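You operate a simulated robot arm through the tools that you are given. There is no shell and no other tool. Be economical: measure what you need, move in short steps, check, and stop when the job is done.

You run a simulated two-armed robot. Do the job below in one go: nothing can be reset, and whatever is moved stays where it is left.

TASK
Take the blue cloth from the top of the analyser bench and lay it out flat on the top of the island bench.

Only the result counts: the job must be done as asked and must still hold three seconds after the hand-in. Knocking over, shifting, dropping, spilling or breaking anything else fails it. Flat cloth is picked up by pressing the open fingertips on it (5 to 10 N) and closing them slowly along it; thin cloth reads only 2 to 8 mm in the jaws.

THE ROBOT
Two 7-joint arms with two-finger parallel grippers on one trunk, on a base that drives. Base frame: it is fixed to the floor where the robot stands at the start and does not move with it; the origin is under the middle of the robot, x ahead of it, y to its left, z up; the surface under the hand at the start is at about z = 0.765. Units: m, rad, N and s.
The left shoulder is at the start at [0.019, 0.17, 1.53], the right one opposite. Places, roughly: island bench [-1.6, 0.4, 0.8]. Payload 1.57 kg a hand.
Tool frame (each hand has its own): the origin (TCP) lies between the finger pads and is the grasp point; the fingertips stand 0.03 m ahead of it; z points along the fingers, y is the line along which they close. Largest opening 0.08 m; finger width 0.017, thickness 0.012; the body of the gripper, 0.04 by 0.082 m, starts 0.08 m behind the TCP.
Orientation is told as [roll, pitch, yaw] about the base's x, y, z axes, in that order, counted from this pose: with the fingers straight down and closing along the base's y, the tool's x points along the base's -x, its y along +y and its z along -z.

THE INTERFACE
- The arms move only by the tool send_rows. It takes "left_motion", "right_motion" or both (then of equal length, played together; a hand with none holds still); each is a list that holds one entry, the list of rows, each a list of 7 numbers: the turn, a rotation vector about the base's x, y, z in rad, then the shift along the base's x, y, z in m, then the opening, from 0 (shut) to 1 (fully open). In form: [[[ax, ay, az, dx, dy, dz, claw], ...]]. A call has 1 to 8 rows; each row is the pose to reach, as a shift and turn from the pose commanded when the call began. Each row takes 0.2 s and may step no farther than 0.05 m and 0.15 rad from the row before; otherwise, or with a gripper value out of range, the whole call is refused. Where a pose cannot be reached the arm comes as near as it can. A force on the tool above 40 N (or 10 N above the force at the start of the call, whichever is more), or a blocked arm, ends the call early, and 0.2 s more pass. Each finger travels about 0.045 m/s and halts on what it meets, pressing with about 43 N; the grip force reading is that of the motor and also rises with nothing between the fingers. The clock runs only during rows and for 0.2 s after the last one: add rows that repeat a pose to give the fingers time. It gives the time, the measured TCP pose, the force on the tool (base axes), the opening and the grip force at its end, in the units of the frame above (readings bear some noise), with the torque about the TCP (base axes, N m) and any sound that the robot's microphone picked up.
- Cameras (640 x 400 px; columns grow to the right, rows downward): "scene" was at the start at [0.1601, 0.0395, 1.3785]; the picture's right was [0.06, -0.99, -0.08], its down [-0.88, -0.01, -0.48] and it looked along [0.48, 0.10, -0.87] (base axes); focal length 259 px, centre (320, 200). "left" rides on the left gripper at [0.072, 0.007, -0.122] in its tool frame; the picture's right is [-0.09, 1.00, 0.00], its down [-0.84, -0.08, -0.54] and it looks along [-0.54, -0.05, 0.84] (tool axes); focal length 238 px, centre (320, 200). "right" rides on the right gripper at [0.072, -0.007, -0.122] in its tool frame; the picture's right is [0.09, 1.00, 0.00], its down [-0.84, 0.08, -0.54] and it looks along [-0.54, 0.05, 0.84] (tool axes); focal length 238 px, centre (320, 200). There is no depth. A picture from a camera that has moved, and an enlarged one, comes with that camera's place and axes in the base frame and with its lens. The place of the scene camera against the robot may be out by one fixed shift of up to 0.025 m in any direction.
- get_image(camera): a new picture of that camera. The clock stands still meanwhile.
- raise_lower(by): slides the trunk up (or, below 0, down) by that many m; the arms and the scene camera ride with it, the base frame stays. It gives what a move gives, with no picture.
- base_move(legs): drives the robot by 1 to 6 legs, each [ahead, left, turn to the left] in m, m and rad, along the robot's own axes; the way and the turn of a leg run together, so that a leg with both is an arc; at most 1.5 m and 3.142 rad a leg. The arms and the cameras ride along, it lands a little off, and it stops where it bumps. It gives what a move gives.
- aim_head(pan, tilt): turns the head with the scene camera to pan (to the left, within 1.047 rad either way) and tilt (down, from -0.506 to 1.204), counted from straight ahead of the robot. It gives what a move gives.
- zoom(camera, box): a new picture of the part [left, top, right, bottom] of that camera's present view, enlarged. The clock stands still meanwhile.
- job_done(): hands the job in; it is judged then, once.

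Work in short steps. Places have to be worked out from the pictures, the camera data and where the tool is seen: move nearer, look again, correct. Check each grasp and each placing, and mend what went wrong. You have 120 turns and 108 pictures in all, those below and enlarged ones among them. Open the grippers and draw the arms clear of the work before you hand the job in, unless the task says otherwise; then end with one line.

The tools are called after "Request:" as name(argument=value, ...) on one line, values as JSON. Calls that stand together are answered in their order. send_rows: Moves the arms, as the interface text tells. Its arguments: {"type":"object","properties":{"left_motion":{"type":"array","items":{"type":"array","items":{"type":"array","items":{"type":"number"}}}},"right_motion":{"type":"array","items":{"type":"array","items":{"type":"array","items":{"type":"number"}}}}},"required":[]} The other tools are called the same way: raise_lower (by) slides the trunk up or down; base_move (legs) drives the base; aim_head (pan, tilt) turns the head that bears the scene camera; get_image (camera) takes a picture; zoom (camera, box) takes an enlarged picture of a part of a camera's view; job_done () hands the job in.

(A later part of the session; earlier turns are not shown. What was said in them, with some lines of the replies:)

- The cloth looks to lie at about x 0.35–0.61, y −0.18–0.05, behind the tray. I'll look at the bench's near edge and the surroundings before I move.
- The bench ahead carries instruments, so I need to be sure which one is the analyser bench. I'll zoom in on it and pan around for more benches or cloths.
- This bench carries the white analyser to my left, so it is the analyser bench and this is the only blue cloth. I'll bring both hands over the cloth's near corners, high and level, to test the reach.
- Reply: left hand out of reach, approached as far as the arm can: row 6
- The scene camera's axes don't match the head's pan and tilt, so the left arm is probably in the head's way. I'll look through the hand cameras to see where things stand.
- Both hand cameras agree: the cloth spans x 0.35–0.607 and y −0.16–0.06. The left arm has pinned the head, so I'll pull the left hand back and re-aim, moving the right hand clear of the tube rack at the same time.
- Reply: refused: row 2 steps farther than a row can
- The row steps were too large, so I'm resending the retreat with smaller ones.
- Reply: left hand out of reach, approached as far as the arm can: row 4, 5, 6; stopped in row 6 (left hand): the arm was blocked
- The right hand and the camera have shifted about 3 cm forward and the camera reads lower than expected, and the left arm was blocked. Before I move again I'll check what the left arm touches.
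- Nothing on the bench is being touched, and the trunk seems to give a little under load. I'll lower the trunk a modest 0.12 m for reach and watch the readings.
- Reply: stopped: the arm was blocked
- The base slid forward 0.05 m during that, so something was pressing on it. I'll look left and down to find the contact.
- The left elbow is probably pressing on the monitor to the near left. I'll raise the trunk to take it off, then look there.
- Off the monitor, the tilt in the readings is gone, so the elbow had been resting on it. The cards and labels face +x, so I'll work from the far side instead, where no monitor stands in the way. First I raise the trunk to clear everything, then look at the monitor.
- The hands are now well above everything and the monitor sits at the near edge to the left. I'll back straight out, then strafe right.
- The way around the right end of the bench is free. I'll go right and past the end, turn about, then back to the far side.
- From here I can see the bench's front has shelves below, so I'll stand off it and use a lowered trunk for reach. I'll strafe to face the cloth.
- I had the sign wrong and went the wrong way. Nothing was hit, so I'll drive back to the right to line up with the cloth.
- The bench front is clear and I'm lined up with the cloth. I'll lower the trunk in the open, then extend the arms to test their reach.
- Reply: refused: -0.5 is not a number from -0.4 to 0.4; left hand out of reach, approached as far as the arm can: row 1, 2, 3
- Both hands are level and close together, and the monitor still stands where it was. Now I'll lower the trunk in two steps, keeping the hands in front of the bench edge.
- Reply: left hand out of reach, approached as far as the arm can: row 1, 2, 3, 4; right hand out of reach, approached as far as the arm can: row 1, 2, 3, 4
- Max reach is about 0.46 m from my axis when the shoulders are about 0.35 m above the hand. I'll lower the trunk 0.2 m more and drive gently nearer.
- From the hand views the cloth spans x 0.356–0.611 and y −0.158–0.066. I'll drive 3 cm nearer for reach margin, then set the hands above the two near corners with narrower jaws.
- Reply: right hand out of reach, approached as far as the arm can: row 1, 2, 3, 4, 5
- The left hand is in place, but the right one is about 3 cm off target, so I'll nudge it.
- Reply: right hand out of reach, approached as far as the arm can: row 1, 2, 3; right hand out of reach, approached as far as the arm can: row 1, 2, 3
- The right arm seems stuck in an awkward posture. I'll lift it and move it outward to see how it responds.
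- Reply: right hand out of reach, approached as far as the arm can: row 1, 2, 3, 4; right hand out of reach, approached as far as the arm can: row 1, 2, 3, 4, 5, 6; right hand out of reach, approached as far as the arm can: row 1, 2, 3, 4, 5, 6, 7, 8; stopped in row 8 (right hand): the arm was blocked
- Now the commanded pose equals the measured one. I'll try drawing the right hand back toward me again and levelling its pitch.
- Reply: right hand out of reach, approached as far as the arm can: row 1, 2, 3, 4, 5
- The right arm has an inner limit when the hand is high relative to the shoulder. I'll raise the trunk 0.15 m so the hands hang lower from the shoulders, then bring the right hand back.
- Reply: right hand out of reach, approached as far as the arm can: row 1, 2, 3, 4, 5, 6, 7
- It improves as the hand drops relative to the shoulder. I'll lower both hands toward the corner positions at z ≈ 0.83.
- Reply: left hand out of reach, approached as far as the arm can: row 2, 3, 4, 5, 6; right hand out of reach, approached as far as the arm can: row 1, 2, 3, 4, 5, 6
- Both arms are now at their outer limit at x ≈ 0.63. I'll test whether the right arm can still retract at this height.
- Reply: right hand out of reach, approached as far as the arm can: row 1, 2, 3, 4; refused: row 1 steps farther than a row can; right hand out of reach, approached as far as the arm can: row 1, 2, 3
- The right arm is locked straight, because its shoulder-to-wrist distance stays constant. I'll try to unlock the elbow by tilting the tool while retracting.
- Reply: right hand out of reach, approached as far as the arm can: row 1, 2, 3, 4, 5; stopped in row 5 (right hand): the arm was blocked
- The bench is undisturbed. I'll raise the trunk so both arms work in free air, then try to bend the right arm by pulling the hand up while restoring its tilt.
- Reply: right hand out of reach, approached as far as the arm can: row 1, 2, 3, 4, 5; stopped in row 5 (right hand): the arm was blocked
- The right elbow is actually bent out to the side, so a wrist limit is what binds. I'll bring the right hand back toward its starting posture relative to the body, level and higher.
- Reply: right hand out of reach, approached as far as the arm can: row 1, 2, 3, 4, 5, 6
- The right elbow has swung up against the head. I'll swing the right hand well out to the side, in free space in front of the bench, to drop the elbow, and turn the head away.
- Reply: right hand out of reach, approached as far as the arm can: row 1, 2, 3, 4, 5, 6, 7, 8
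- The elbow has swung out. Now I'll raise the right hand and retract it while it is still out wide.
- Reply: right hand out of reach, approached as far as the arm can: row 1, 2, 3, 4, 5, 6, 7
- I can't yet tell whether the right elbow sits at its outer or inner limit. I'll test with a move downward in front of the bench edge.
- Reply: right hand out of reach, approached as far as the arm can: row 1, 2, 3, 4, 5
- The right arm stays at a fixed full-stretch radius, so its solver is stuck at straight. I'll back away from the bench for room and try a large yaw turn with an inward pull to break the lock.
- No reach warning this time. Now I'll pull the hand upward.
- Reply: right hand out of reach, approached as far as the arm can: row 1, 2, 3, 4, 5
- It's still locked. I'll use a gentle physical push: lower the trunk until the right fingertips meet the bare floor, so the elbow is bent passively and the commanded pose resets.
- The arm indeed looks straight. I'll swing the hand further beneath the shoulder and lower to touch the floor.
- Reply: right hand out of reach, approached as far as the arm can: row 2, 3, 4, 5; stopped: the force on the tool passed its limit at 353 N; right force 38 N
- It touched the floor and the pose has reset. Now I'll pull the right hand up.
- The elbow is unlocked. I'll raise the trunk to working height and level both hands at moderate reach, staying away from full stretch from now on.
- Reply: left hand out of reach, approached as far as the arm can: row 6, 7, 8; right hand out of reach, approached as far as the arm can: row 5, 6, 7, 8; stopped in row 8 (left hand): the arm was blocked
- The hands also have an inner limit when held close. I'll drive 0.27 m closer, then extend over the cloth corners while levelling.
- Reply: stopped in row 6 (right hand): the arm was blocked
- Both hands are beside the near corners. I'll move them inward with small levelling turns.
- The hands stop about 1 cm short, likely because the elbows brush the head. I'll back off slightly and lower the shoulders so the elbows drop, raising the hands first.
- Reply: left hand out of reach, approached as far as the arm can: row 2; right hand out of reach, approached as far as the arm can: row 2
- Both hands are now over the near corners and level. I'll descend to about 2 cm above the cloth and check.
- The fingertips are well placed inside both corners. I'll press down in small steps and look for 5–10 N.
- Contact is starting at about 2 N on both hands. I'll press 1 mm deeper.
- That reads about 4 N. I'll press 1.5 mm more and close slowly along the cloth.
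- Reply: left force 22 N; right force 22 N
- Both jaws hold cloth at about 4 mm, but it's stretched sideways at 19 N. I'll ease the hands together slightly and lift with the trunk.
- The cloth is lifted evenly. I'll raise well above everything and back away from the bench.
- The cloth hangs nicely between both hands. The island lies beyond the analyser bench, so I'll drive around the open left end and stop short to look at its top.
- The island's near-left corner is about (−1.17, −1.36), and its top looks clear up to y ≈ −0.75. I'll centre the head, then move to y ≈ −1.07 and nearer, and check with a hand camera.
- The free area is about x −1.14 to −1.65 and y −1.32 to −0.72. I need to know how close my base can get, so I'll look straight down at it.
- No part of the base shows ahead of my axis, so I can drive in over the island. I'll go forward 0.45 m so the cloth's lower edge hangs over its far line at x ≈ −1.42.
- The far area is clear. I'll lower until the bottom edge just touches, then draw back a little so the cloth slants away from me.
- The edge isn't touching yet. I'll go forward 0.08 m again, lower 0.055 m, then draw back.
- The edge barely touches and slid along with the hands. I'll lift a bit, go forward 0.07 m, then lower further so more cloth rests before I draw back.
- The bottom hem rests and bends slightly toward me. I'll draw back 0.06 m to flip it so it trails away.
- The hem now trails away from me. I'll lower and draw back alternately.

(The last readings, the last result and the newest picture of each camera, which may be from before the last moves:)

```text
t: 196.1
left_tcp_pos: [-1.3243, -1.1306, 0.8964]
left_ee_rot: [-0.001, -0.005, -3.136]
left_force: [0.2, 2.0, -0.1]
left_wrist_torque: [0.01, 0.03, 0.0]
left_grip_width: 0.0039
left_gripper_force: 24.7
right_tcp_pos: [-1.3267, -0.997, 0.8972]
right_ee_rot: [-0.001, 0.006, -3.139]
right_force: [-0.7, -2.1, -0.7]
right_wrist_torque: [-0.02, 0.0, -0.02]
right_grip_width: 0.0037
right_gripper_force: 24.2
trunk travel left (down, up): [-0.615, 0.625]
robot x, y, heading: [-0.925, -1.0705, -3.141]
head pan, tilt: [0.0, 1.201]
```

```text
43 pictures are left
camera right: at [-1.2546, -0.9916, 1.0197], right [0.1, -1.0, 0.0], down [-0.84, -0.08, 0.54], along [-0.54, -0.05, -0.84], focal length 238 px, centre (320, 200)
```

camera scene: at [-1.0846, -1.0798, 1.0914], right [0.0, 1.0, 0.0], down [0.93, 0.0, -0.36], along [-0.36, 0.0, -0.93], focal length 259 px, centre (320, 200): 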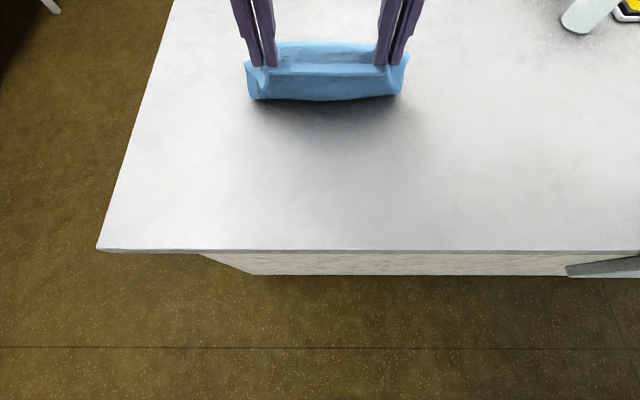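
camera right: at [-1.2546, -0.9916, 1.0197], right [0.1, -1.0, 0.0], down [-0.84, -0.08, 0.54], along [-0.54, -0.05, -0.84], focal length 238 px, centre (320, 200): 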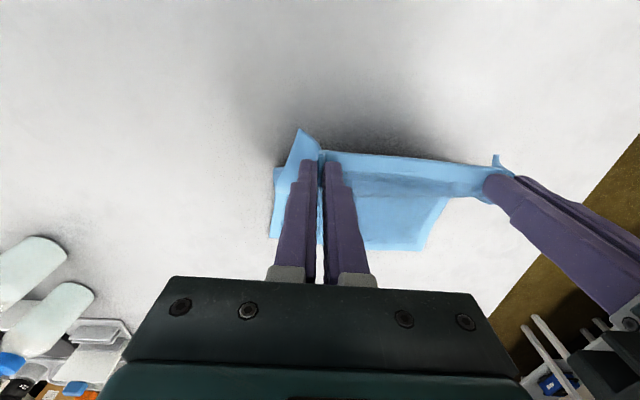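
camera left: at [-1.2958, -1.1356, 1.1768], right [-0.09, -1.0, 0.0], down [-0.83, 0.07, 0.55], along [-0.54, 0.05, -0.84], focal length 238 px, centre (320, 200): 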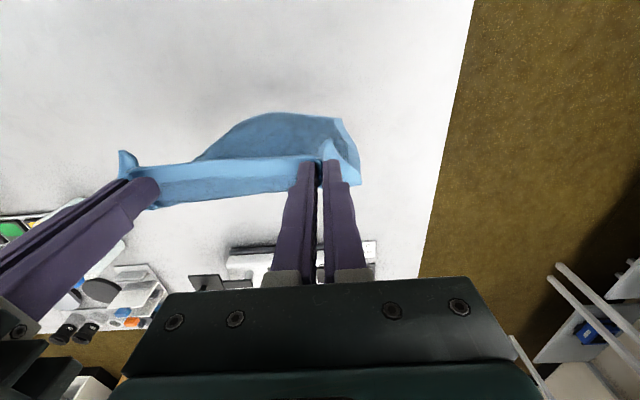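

The cloth is laying out flat behind the hands, with its far edge at about x = −1.48. I'll continue with smaller steps.

Request:
raise_lower(by=-0.03)

Request:
base_move(legs=[[-0.05, 0, 0]])

Request:
get_image(camera="right")

Request:
get_image(camera="scene")

```text
t: 196.8
left_tcp_pos: [-1.3244, -1.1301, 0.8659]
left_ee_rot: [0.001, -0.006, -3.134]
left_force: [-0.1, 1.9, 0.1]
left_wrist_torque: [0.05, 0.0, -0.02]
left_grip_width: 0.0037
left_gripper_force: 24.7
right_tcp_pos: [-1.3261, -0.9983, 0.8668]
right_ee_rot: [0.0, 0.005, -3.139]
right_force: [-0.3, -2.1, 0.3]
right_wrist_torque: [-0.01, 0.0, -0.03]
right_grip_width: 0.0038
right_gripper_force: 24.9
trunk travel left (down, up): [-0.585, 0.655]
robot x, y, heading: [-0.9254, -1.0709, -3.138]
head pan, tilt: [0.0, 1.201]
```

```text
t: 197.8
left_tcp_pos: [-1.2744, -1.1305, 0.8668]
left_ee_rot: [-0.001, -0.006, -3.136]
left_force: [0.4, 1.5, 0.6]
left_wrist_torque: [0.02, -0.02, 0.01]
left_grip_width: 0.0038
left_gripper_force: 24.7
right_tcp_pos: [-1.2763, -0.9979, 0.8677]
right_ee_rot: [0.001, 0.006, -3.138]
right_force: [0.2, -2.3, -0.4]
right_wrist_torque: [0.02, 0.02, -0.03]
right_grip_width: 0.004
right_gripper_force: 24.6
trunk travel left (down, up): [-0.585, 0.655]
robot x, y, heading: [-0.878, -1.0676, -3.141]
head pan, tilt: [0.0, 1.201]
```

```text
42 pictures are left
camera right: at [-1.2045, -0.9914, 0.9897], right [0.1, -1.0, 0.0], down [-0.84, -0.08, 0.54], along [-0.54, -0.05, -0.84], focal length 238 px, centre (320, 200)
```

right: 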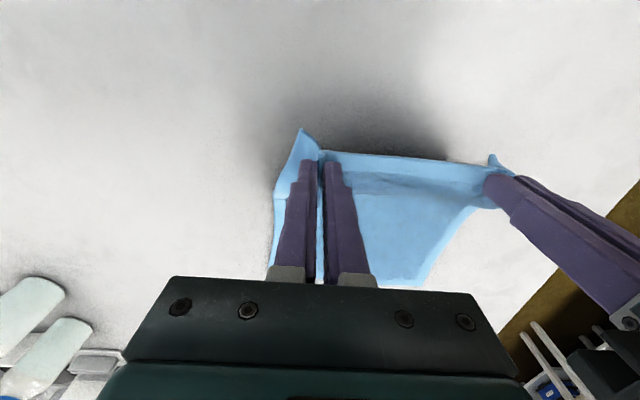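

```text
41 pictures are left
camera scene: at [-1.0345, -1.0796, 1.0614], right [0.0, 1.0, 0.0], down [0.93, 0.0, -0.36], along [-0.36, 0.0, -0.93], focal length 259 px, centre (320, 200)
```

scene: 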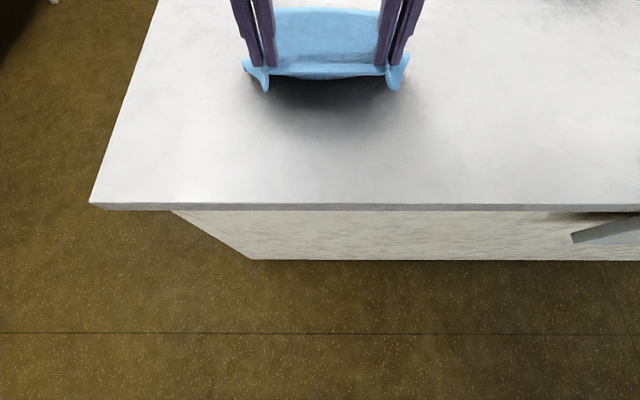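

It's still taut and flat. I'll lower 3 cm, draw back 3 cm, and lower gently toward contact.

Request:
raise_lower(by=-0.03)

Request:
base_move(legs=[[-0.035, 0, 0]])

Request:
raise_lower(by=-0.02)

Request:
get_image(camera="right")

```text
t: 198.5
left_tcp_pos: [-1.2744, -1.1294, 0.8368]
left_ee_rot: [0.001, -0.004, -3.134]
left_force: [-0.1, 2.6, 0.2]
left_wrist_torque: [0.06, 0.03, -0.02]
left_grip_width: 0.0036
left_gripper_force: 24.2
right_tcp_pos: [-1.2769, -0.9966, 0.8371]
right_ee_rot: [0.0, 0.005, -3.138]
right_force: [-0.4, -1.4, 0.2]
right_wrist_torque: [-0.06, 0.01, -0.01]
right_grip_width: 0.0038
right_gripper_force: 25.2
trunk travel left (down, up): [-0.555, 0.685]
robot x, y, heading: [-0.8787, -1.0695, -3.141]
head pan, tilt: [0.0, 1.201]
```

```text
t: 199.4
left_tcp_pos: [-1.2393, -1.1296, 0.8363]
left_ee_rot: [0.001, -0.004, -3.134]
left_force: [0.0, 2.3, 0.6]
left_wrist_torque: [0.05, 0.03, 0.02]
left_grip_width: 0.0037
left_gripper_force: 24.8
right_tcp_pos: [-1.2409, -0.9974, 0.8375]
right_ee_rot: [-0.001, 0.003, -3.138]
right_force: [0.2, -1.5, -0.3]
right_wrist_torque: [-0.03, 0.0, -0.01]
right_grip_width: 0.0037
right_gripper_force: 24.3
trunk travel left (down, up): [-0.555, 0.685]
robot x, y, heading: [-0.8399, -1.0722, -3.135]
head pan, tilt: [0.0, 1.201]
```

```text
t: 200.0
left_tcp_pos: [-1.2398, -1.1294, 0.816]
left_ee_rot: [0.002, -0.004, -3.133]
left_force: [-0.8, 1.9, 0.0]
left_wrist_torque: [0.05, 0.02, -0.01]
left_grip_width: 0.0036
left_gripper_force: 24.7
right_tcp_pos: [-1.2419, -0.9972, 0.8172]
right_ee_rot: [0.001, 0.004, -3.14]
right_force: [0.2, -1.7, 0.0]
right_wrist_torque: [-0.03, 0.01, 0.0]
right_grip_width: 0.0037
right_gripper_force: 24.8
trunk travel left (down, up): [-0.535, 0.705]
robot x, y, heading: [-0.8433, -1.0662, -3.135]
head pan, tilt: [0.0, 1.201]
```

```text
40 pictures are left
camera right: at [-1.1699, -0.9915, 0.9399], right [0.1, -1.0, 0.0], down [-0.84, -0.08, 0.54], along [-0.54, -0.05, -0.84], focal length 238 px, centre (320, 200)
```

right: 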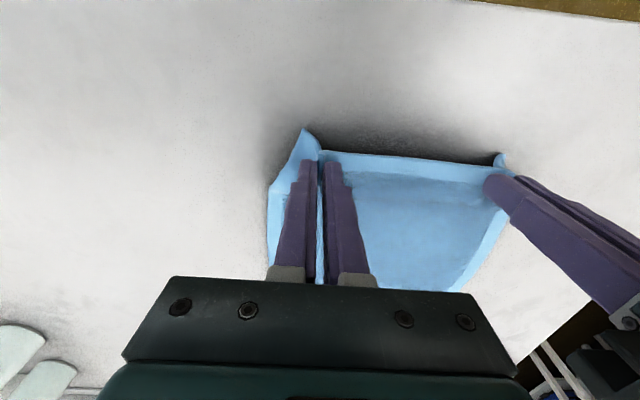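

It's nearly down and still flat. I'll lower 1.5 cm more, then find contact gently with the arms.

Request:
raise_lower(by=-0.015)

Request:
send_rows(left_motion=[[[0, 0, 0, 0, 0, -0.003, 0], [0, 0, 0, 0, 0, -0.006, 0]]], right_motion=[[[0, 0, 0, 0, 0, -0.003, 0], [0, 0, 0, 0, 0, -0.006, 0]]])

```text
t: 200.7
left_tcp_pos: [-1.24, -1.1302, 0.8007]
left_ee_rot: [0.0, -0.007, -3.135]
left_force: [0.0, 1.7, 0.2]
left_wrist_torque: [0.04, 0.01, 0.01]
left_grip_width: 0.0042
left_gripper_force: 24.8
right_tcp_pos: [-1.2413, -0.997, 0.8012]
right_ee_rot: [0.001, 0.002, -3.137]
right_force: [0.1, -1.8, 0.1]
right_wrist_torque: [-0.05, -0.01, 0.01]
right_grip_width: 0.0034
right_gripper_force: 25.0
trunk travel left (down, up): [-0.52, 0.72]
robot x, y, heading: [-0.8411, -1.0717, -3.139]
head pan, tilt: [0.0, 1.201]
```

```text
t: 201.3
left_tcp_pos: [-1.2381, -1.1301, 0.7945]
left_ee_rot: [-0.001, -0.006, -3.136]
left_force: [0.6, 1.6, -0.2]
left_wrist_torque: [-0.01, 0.04, -0.03]
left_grip_width: 0.0036
left_gripper_force: 24.4
right_tcp_pos: [-1.2405, -0.9985, 0.7964]
right_ee_rot: [0.0, 0.003, -3.137]
right_force: [0.8, -0.6, -0.5]
right_wrist_torque: [0.0, 0.02, 0.0]
right_grip_width: 0.0038
right_gripper_force: 24.2
trunk travel left (down, up): [-0.52, 0.72]
robot x, y, heading: [-0.842, -1.0703, -3.143]
head pan, tilt: [0.0, 1.201]
```

Request:
send_rows(left_motion=[[[0, 0, 0, 0, 0, -0.003, 0], [0, 0, 0, 0, 0, -0.005, 0], [0, 0, 0, 0, 0, -0.005, 0]]], right_motion=[[[0, 0, 0, 0, 0, -0.003, 0], [0, 0, 0, 0, 0, -0.005, 0], [0, 0, 0, 0, 0, -0.005, 0]]])

Request:
zoom(camera="scene", box=[160, 0, 480, 200])

```text
t: 202.1
left_tcp_pos: [-1.2417, -1.1289, 0.7924]
left_ee_rot: [-0.001, -0.008, -3.137]
left_force: [7.2, 0.8, 29.0]
left_wrist_torque: [-0.01, -0.22, 0.0]
left_grip_width: 0.0037
left_gripper_force: 24.4
right_tcp_pos: [-1.2429, -0.9984, 0.7926]
right_ee_rot: [0.0, 0.002, -3.139]
right_force: [3.9, -0.8, 17.4]
right_wrist_torque: [0.02, -0.13, -0.01]
right_grip_width: 0.0038
right_gripper_force: 24.5
trunk travel left (down, up): [-0.52, 0.72]
robot x, y, heading: [-0.8394, -1.0698, -3.136]
head pan, tilt: [0.0, 1.201]
```

```text
2.00 times, centred on (320, 100) of scene
camera zoom: at [-1.0005, -1.0796, 0.9972], right [0.0, 1.0, 0.0], down [0.93, 0.0, -0.36], along [-0.36, 0.0, -0.93], focal length 518 px, centre (320, 400)
```

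zoom: 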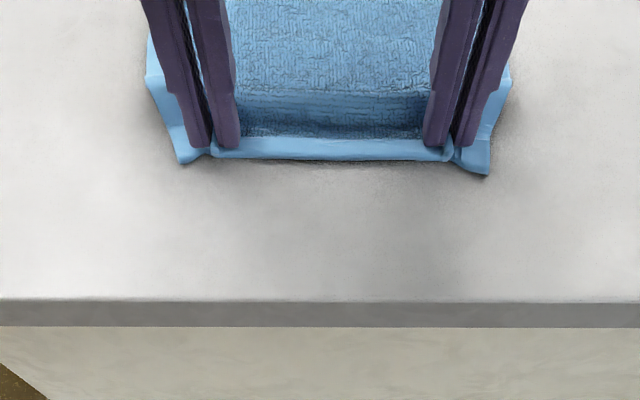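

The hands are on the surface and pressing harder than needed. I'll ease up 2.5 mm and open slowly so the pinched folds spread.

Request:
send_rows(left_motion=[[[0, 0, 0, 0, 0, 0.0025, 0], [0, 0, 0, 0, 0, 0.0025, 0.08], [0, 0, 0, 0, 0, 0.0025, 0.16], [0, 0, 0, 0, 0, 0.0025, 0.24], [0, 0, 0, 0, 0, 0.0025, 0.32], [0, 0, 0, 0, 0, 0.0025, 0.4], [0, 0, 0, 0, 0, 0.0025, 0.46], [0, 0, 0, 0, 0, 0.0025, 0.46]]], right_motion=[[[0, 0, 0, 0, 0, 0.001, 0], [0, 0, 0, 0, 0, 0.001, 0.08], [0, 0, 0, 0, 0, 0.001, 0.16], [0, 0, 0, 0, 0, 0.001, 0.24], [0, 0, 0, 0, 0, 0.001, 0.32], [0, 0, 0, 0, 0, 0.001, 0.4], [0, 0, 0, 0, 0, 0.001, 0.46], [0, 0, 0, 0, 0, 0.001, 0.46]]])

Request:
zoom(camera="scene", box=[160, 0, 480, 200])

```text
t: 203.9
left_tcp_pos: [-1.2421, -1.1281, 0.7931]
left_ee_rot: [0.001, -0.008, -3.136]
left_force: [-0.4, -0.3, 6.9]
left_wrist_torque: [-0.03, 0.0, 0.03]
left_grip_width: 0.0299
left_gripper_force: 0.1
right_tcp_pos: [-1.2435, -0.9986, 0.7931]
right_ee_rot: [0.0, 0.002, -3.139]
right_force: [-1.6, -1.5, 11.7]
right_wrist_torque: [-0.03, 0.05, 0.01]
right_grip_width: 0.0291
right_gripper_force: 0.0
trunk travel left (down, up): [-0.52, 0.72]
robot x, y, heading: [-0.8409, -1.07, -3.141]
head pan, tilt: [0.0, 1.201]
```

```text
2.00 times, centred on (320, 100) of scene
camera zoom: at [-1.0012, -1.0796, 0.9967], right [0.0, 1.0, 0.0], down [0.93, 0.0, -0.36], along [-0.36, 0.0, -0.93], focal length 518 px, centre (320, 400)
```

zoom: 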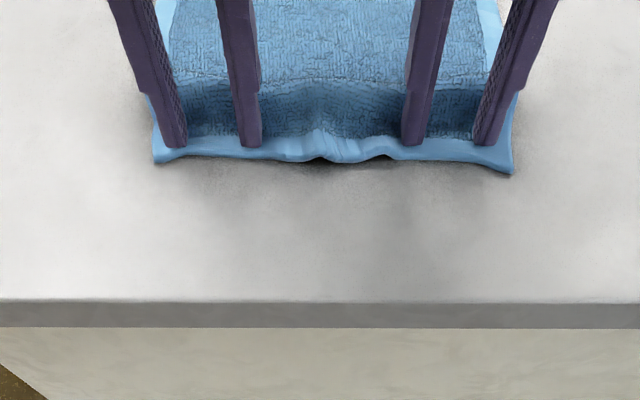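

The folds opened neatly, leaving a small slack bump in the middle. While still pressing lightly, I'll spread the hands about 1 cm each to take it out.

Request:
send_rows(left_motion=[[[0, 0, 0, 0.0, -0.004, 0, 0.46], [0, 0, 0, 0.0, -0.008, 0, 0.46], [0, 0, 0, 0.0, -0.011, 0, 0.46], [0, 0, 0, 0.0, -0.011, 0, 0.46]]], right_motion=[[[0, 0, 0, 0.0, 0.004, 0, 0.46], [0, 0, 0, 0.0, 0.008, 0, 0.46], [0, 0, 0, 0.0, 0.011, 0, 0.46], [0, 0, 0, 0.0, 0.011, 0, 0.46]]])

Request:
zoom(camera="scene", box=[160, 0, 480, 200])

```text
t: 204.9
left_tcp_pos: [-1.2417, -1.1406, 0.7935]
left_ee_rot: [0.0, -0.008, -3.135]
left_force: [-0.7, 2.9, 4.4]
left_wrist_torque: [0.13, 0.03, 0.01]
left_grip_width: 0.0355
left_gripper_force: 0.1
right_tcp_pos: [-1.2432, -0.987, 0.7941]
right_ee_rot: [0.001, 0.003, -3.137]
right_force: [0.0, -5.7, 12.1]
right_wrist_torque: [-0.14, -0.03, 0.03]
right_grip_width: 0.0298
right_gripper_force: 0.1
trunk travel left (down, up): [-0.52, 0.72]
robot x, y, heading: [-0.8431, -1.0691, -3.147]
head pan, tilt: [0.0, 1.201]
```

```text
2.00 times, centred on (320, 100) of scene
camera zoom: at [-1.001, -1.0799, 0.9967], right [0.0, 1.0, 0.0], down [0.93, 0.0, -0.36], along [-0.36, 0.0, -0.93], focal length 518 px, centre (320, 400)
```

zoom: 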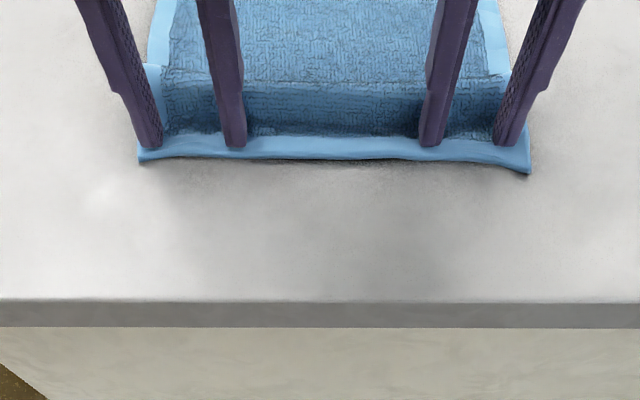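

The near edge is now smooth. I'll lift the hands straight off, opening wider, and look at the result.

Request:
send_rows(left_motion=[[[0, 0, 0, 0.0, 0, 0.008, 0.46], [0, 0, 0, 0.0, 0, 0.03, 0.46], [0, 0, 0, 0.0, 0, 0.05, 0.46]]], right_motion=[[[0, 0, 0, 0.0, 0, 0.008, 0.46], [0, 0, 0, 0.0, 0, 0.03, 0.46], [0, 0, 0, 0.0, 0, 0.05, 0.46]]])

Request:
raise_lower(by=0.3)

Request:
base_move(legs=[[-0.2, 0, 0]])

Request:
aim_head(pan=0.0, tilt=0.9)

Request:
get_image(camera="scene")

Request:
get_image(camera="right")

```text
t: 205.7
left_tcp_pos: [-1.2399, -1.1418, 0.8429]
left_ee_rot: [0.0, -0.005, -3.137]
left_force: [0.2, 0.2, 0.1]
left_wrist_torque: [0.02, -0.01, 0.0]
left_grip_width: 0.0367
left_gripper_force: 0.1
right_tcp_pos: [-1.2424, -0.9862, 0.843]
right_ee_rot: [-0.002, 0.006, -3.138]
right_force: [0.8, -1.1, 0.1]
right_wrist_torque: [-0.02, -0.01, 0.02]
right_grip_width: 0.0369
right_gripper_force: 0.1
trunk travel left (down, up): [-0.52, 0.72]
robot x, y, heading: [-0.8392, -1.0679, -3.14]
head pan, tilt: [0.0, 1.201]
```

```text
t: 208.7
left_tcp_pos: [-1.2395, -1.1406, 1.1424]
left_ee_rot: [0.001, -0.005, -3.135]
left_force: [-0.1, 0.0, 0.3]
left_wrist_torque: [-0.01, 0.0, 0.02]
left_grip_width: 0.0367
left_gripper_force: 0.1
right_tcp_pos: [-1.2427, -0.9871, 1.1432]
right_ee_rot: [0.0, 0.003, -3.138]
right_force: [0.5, 0.0, 0.4]
right_wrist_torque: [-0.03, 0.01, -0.01]
right_grip_width: 0.0368
right_gripper_force: 0.0
trunk travel left (down, up): [-0.82, 0.42]
robot x, y, heading: [-0.8364, -1.0683, -3.14]
head pan, tilt: [0.0, 1.201]
```

```text
t: 210.3
left_tcp_pos: [-1.0419, -1.1413, 1.1443]
left_ee_rot: [0.001, -0.004, -3.135]
left_force: [0.2, 0.1, 0.1]
left_wrist_torque: [0.0, -0.01, -0.03]
left_grip_width: 0.0366
left_gripper_force: 0.0
right_tcp_pos: [-1.0455, -0.9855, 1.143]
right_ee_rot: [0.0, 0.004, -3.138]
right_force: [0.4, -0.1, 0.5]
right_wrist_torque: [0.04, -0.01, 0.01]
right_grip_width: 0.0368
right_gripper_force: 0.0
trunk travel left (down, up): [-0.82, 0.42]
robot x, y, heading: [-0.6441, -1.0667, -3.141]
head pan, tilt: [0.0, 1.201]
```

```text
t: 211.1
left_tcp_pos: [-1.0425, -1.1421, 1.1428]
left_ee_rot: [-0.002, -0.005, -3.133]
left_force: [0.1, -0.5, -0.3]
left_wrist_torque: [0.0, -0.02, 0.01]
left_grip_width: 0.037
left_gripper_force: 0.0
right_tcp_pos: [-1.044, -0.9862, 1.1428]
right_ee_rot: [0.0, 0.003, -3.138]
right_force: [-0.5, -0.8, 0.1]
right_wrist_torque: [-0.01, -0.02, 0.0]
right_grip_width: 0.0367
right_gripper_force: 0.0
trunk travel left (down, up): [-0.82, 0.42]
robot x, y, heading: [-0.6393, -1.0672, -3.136]
head pan, tilt: [0.0, 0.901]
```

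```text
36 pictures are left
camera scene: at [-0.8218, -1.079, 1.3162], right [0.0, 1.0, 0.0], down [0.78, 0.0, -0.62], along [-0.62, 0.0, -0.78], focal length 259 px, centre (320, 200)
```

scene: 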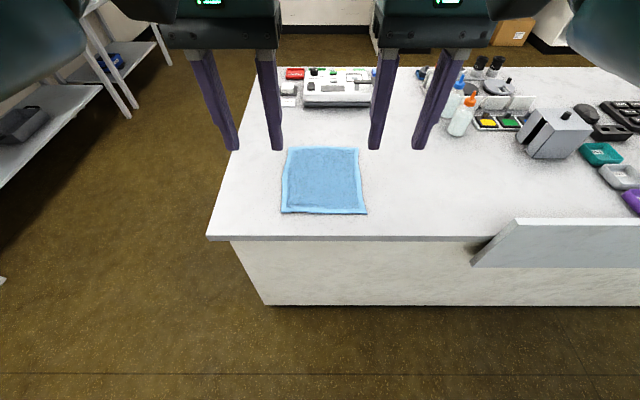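

```text
35 pictures are left
camera right: at [-0.9729, -0.9796, 1.2652], right [0.09, -1.0, 0.0], down [-0.84, -0.08, 0.54], along [-0.54, -0.05, -0.84], focal length 238 px, centre (320, 200)
```

right: 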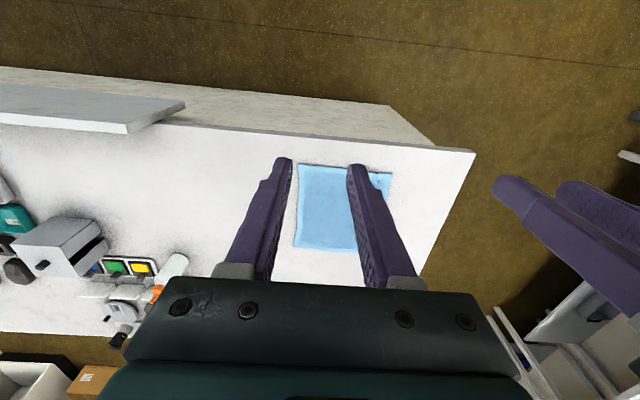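

The cloth lies flat on the island, all on the top. I'll zoom in to check for wrinkles.

Request:
zoom(camera="scene", box=[240, 120, 400, 240])

Request:
base_move(legs=[[-0.2, 0, 0]])

```text
3.33 times, centred on (320, 180) of scene
camera zoom: at [-0.8218, -1.079, 1.3162], right [0.0, 1.0, 0.0], down [0.78, 0.0, -0.62], along [-0.62, 0.0, -0.78], focal length 863 px, centre (320, 267)
```

zoom: 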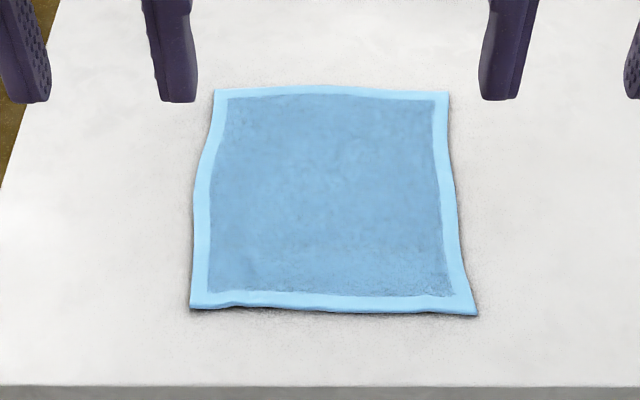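

```text
t: 212.7
left_tcp_pos: [-0.8446, -1.1392, 1.1429]
left_ee_rot: [0.0, -0.005, -3.135]
left_force: [-0.3, -0.1, 0.2]
left_wrist_torque: [0.04, 0.01, 0.01]
left_grip_width: 0.0368
left_gripper_force: 0.0
right_tcp_pos: [-0.8471, -0.985, 1.1423]
right_ee_rot: [-0.001, 0.002, -3.14]
right_force: [0.5, -0.5, -0.2]
right_wrist_torque: [-0.03, -0.02, -0.01]
right_grip_width: 0.037
right_gripper_force: 0.0
trunk travel left (down, up): [-0.82, 0.42]
robot x, y, heading: [-0.443, -1.0709, -3.141]
head pan, tilt: [0.0, 0.901]
```

The cloth is flat with no folds and the robot is clear of it. I'll open the grippers fully before handing in.

Request:
send_rows(left_motion=[[[0, 0, 0, 0, 0, 0, 0.8], [0, 0, 0, 0, 0, 0, 1], [0, 0, 0, 0, 0, 0, 1]]], right_motion=[[[0, 0, 0, 0, 0, 0, 0.8], [0, 0, 0, 0, 0, 0, 1], [0, 0, 0, 0, 0, 0, 1]]])

Request:
job_done()

```text
t: 213.4
left_tcp_pos: [-0.8437, -1.1396, 1.1435]
left_ee_rot: [-0.002, -0.004, -3.136]
left_force: [0.4, -0.4, -0.4]
left_wrist_torque: [-0.03, 0.03, 0.0]
left_grip_width: 0.0801
left_gripper_force: 0.1
right_tcp_pos: [-0.8475, -0.9844, 1.1421]
right_ee_rot: [0.001, 0.004, -3.14]
right_force: [-0.4, 0.2, 0.6]
right_wrist_torque: [-0.01, 0.02, -0.01]
right_grip_width: 0.08
right_gripper_force: 0.0
trunk travel left (down, up): [-0.82, 0.42]
robot x, y, heading: [-0.4467, -1.0667, -3.141]
head pan, tilt: [0.0, 0.901]
```

```text
The job is handed in.
```

The blue cloth lies flat on the island bench and the job is handed in; early on my left arm was blocked, probably against the analyser's monitor, which still stands and measured within about 1–2 cm of its first position, so I can't rule out a slight shift.
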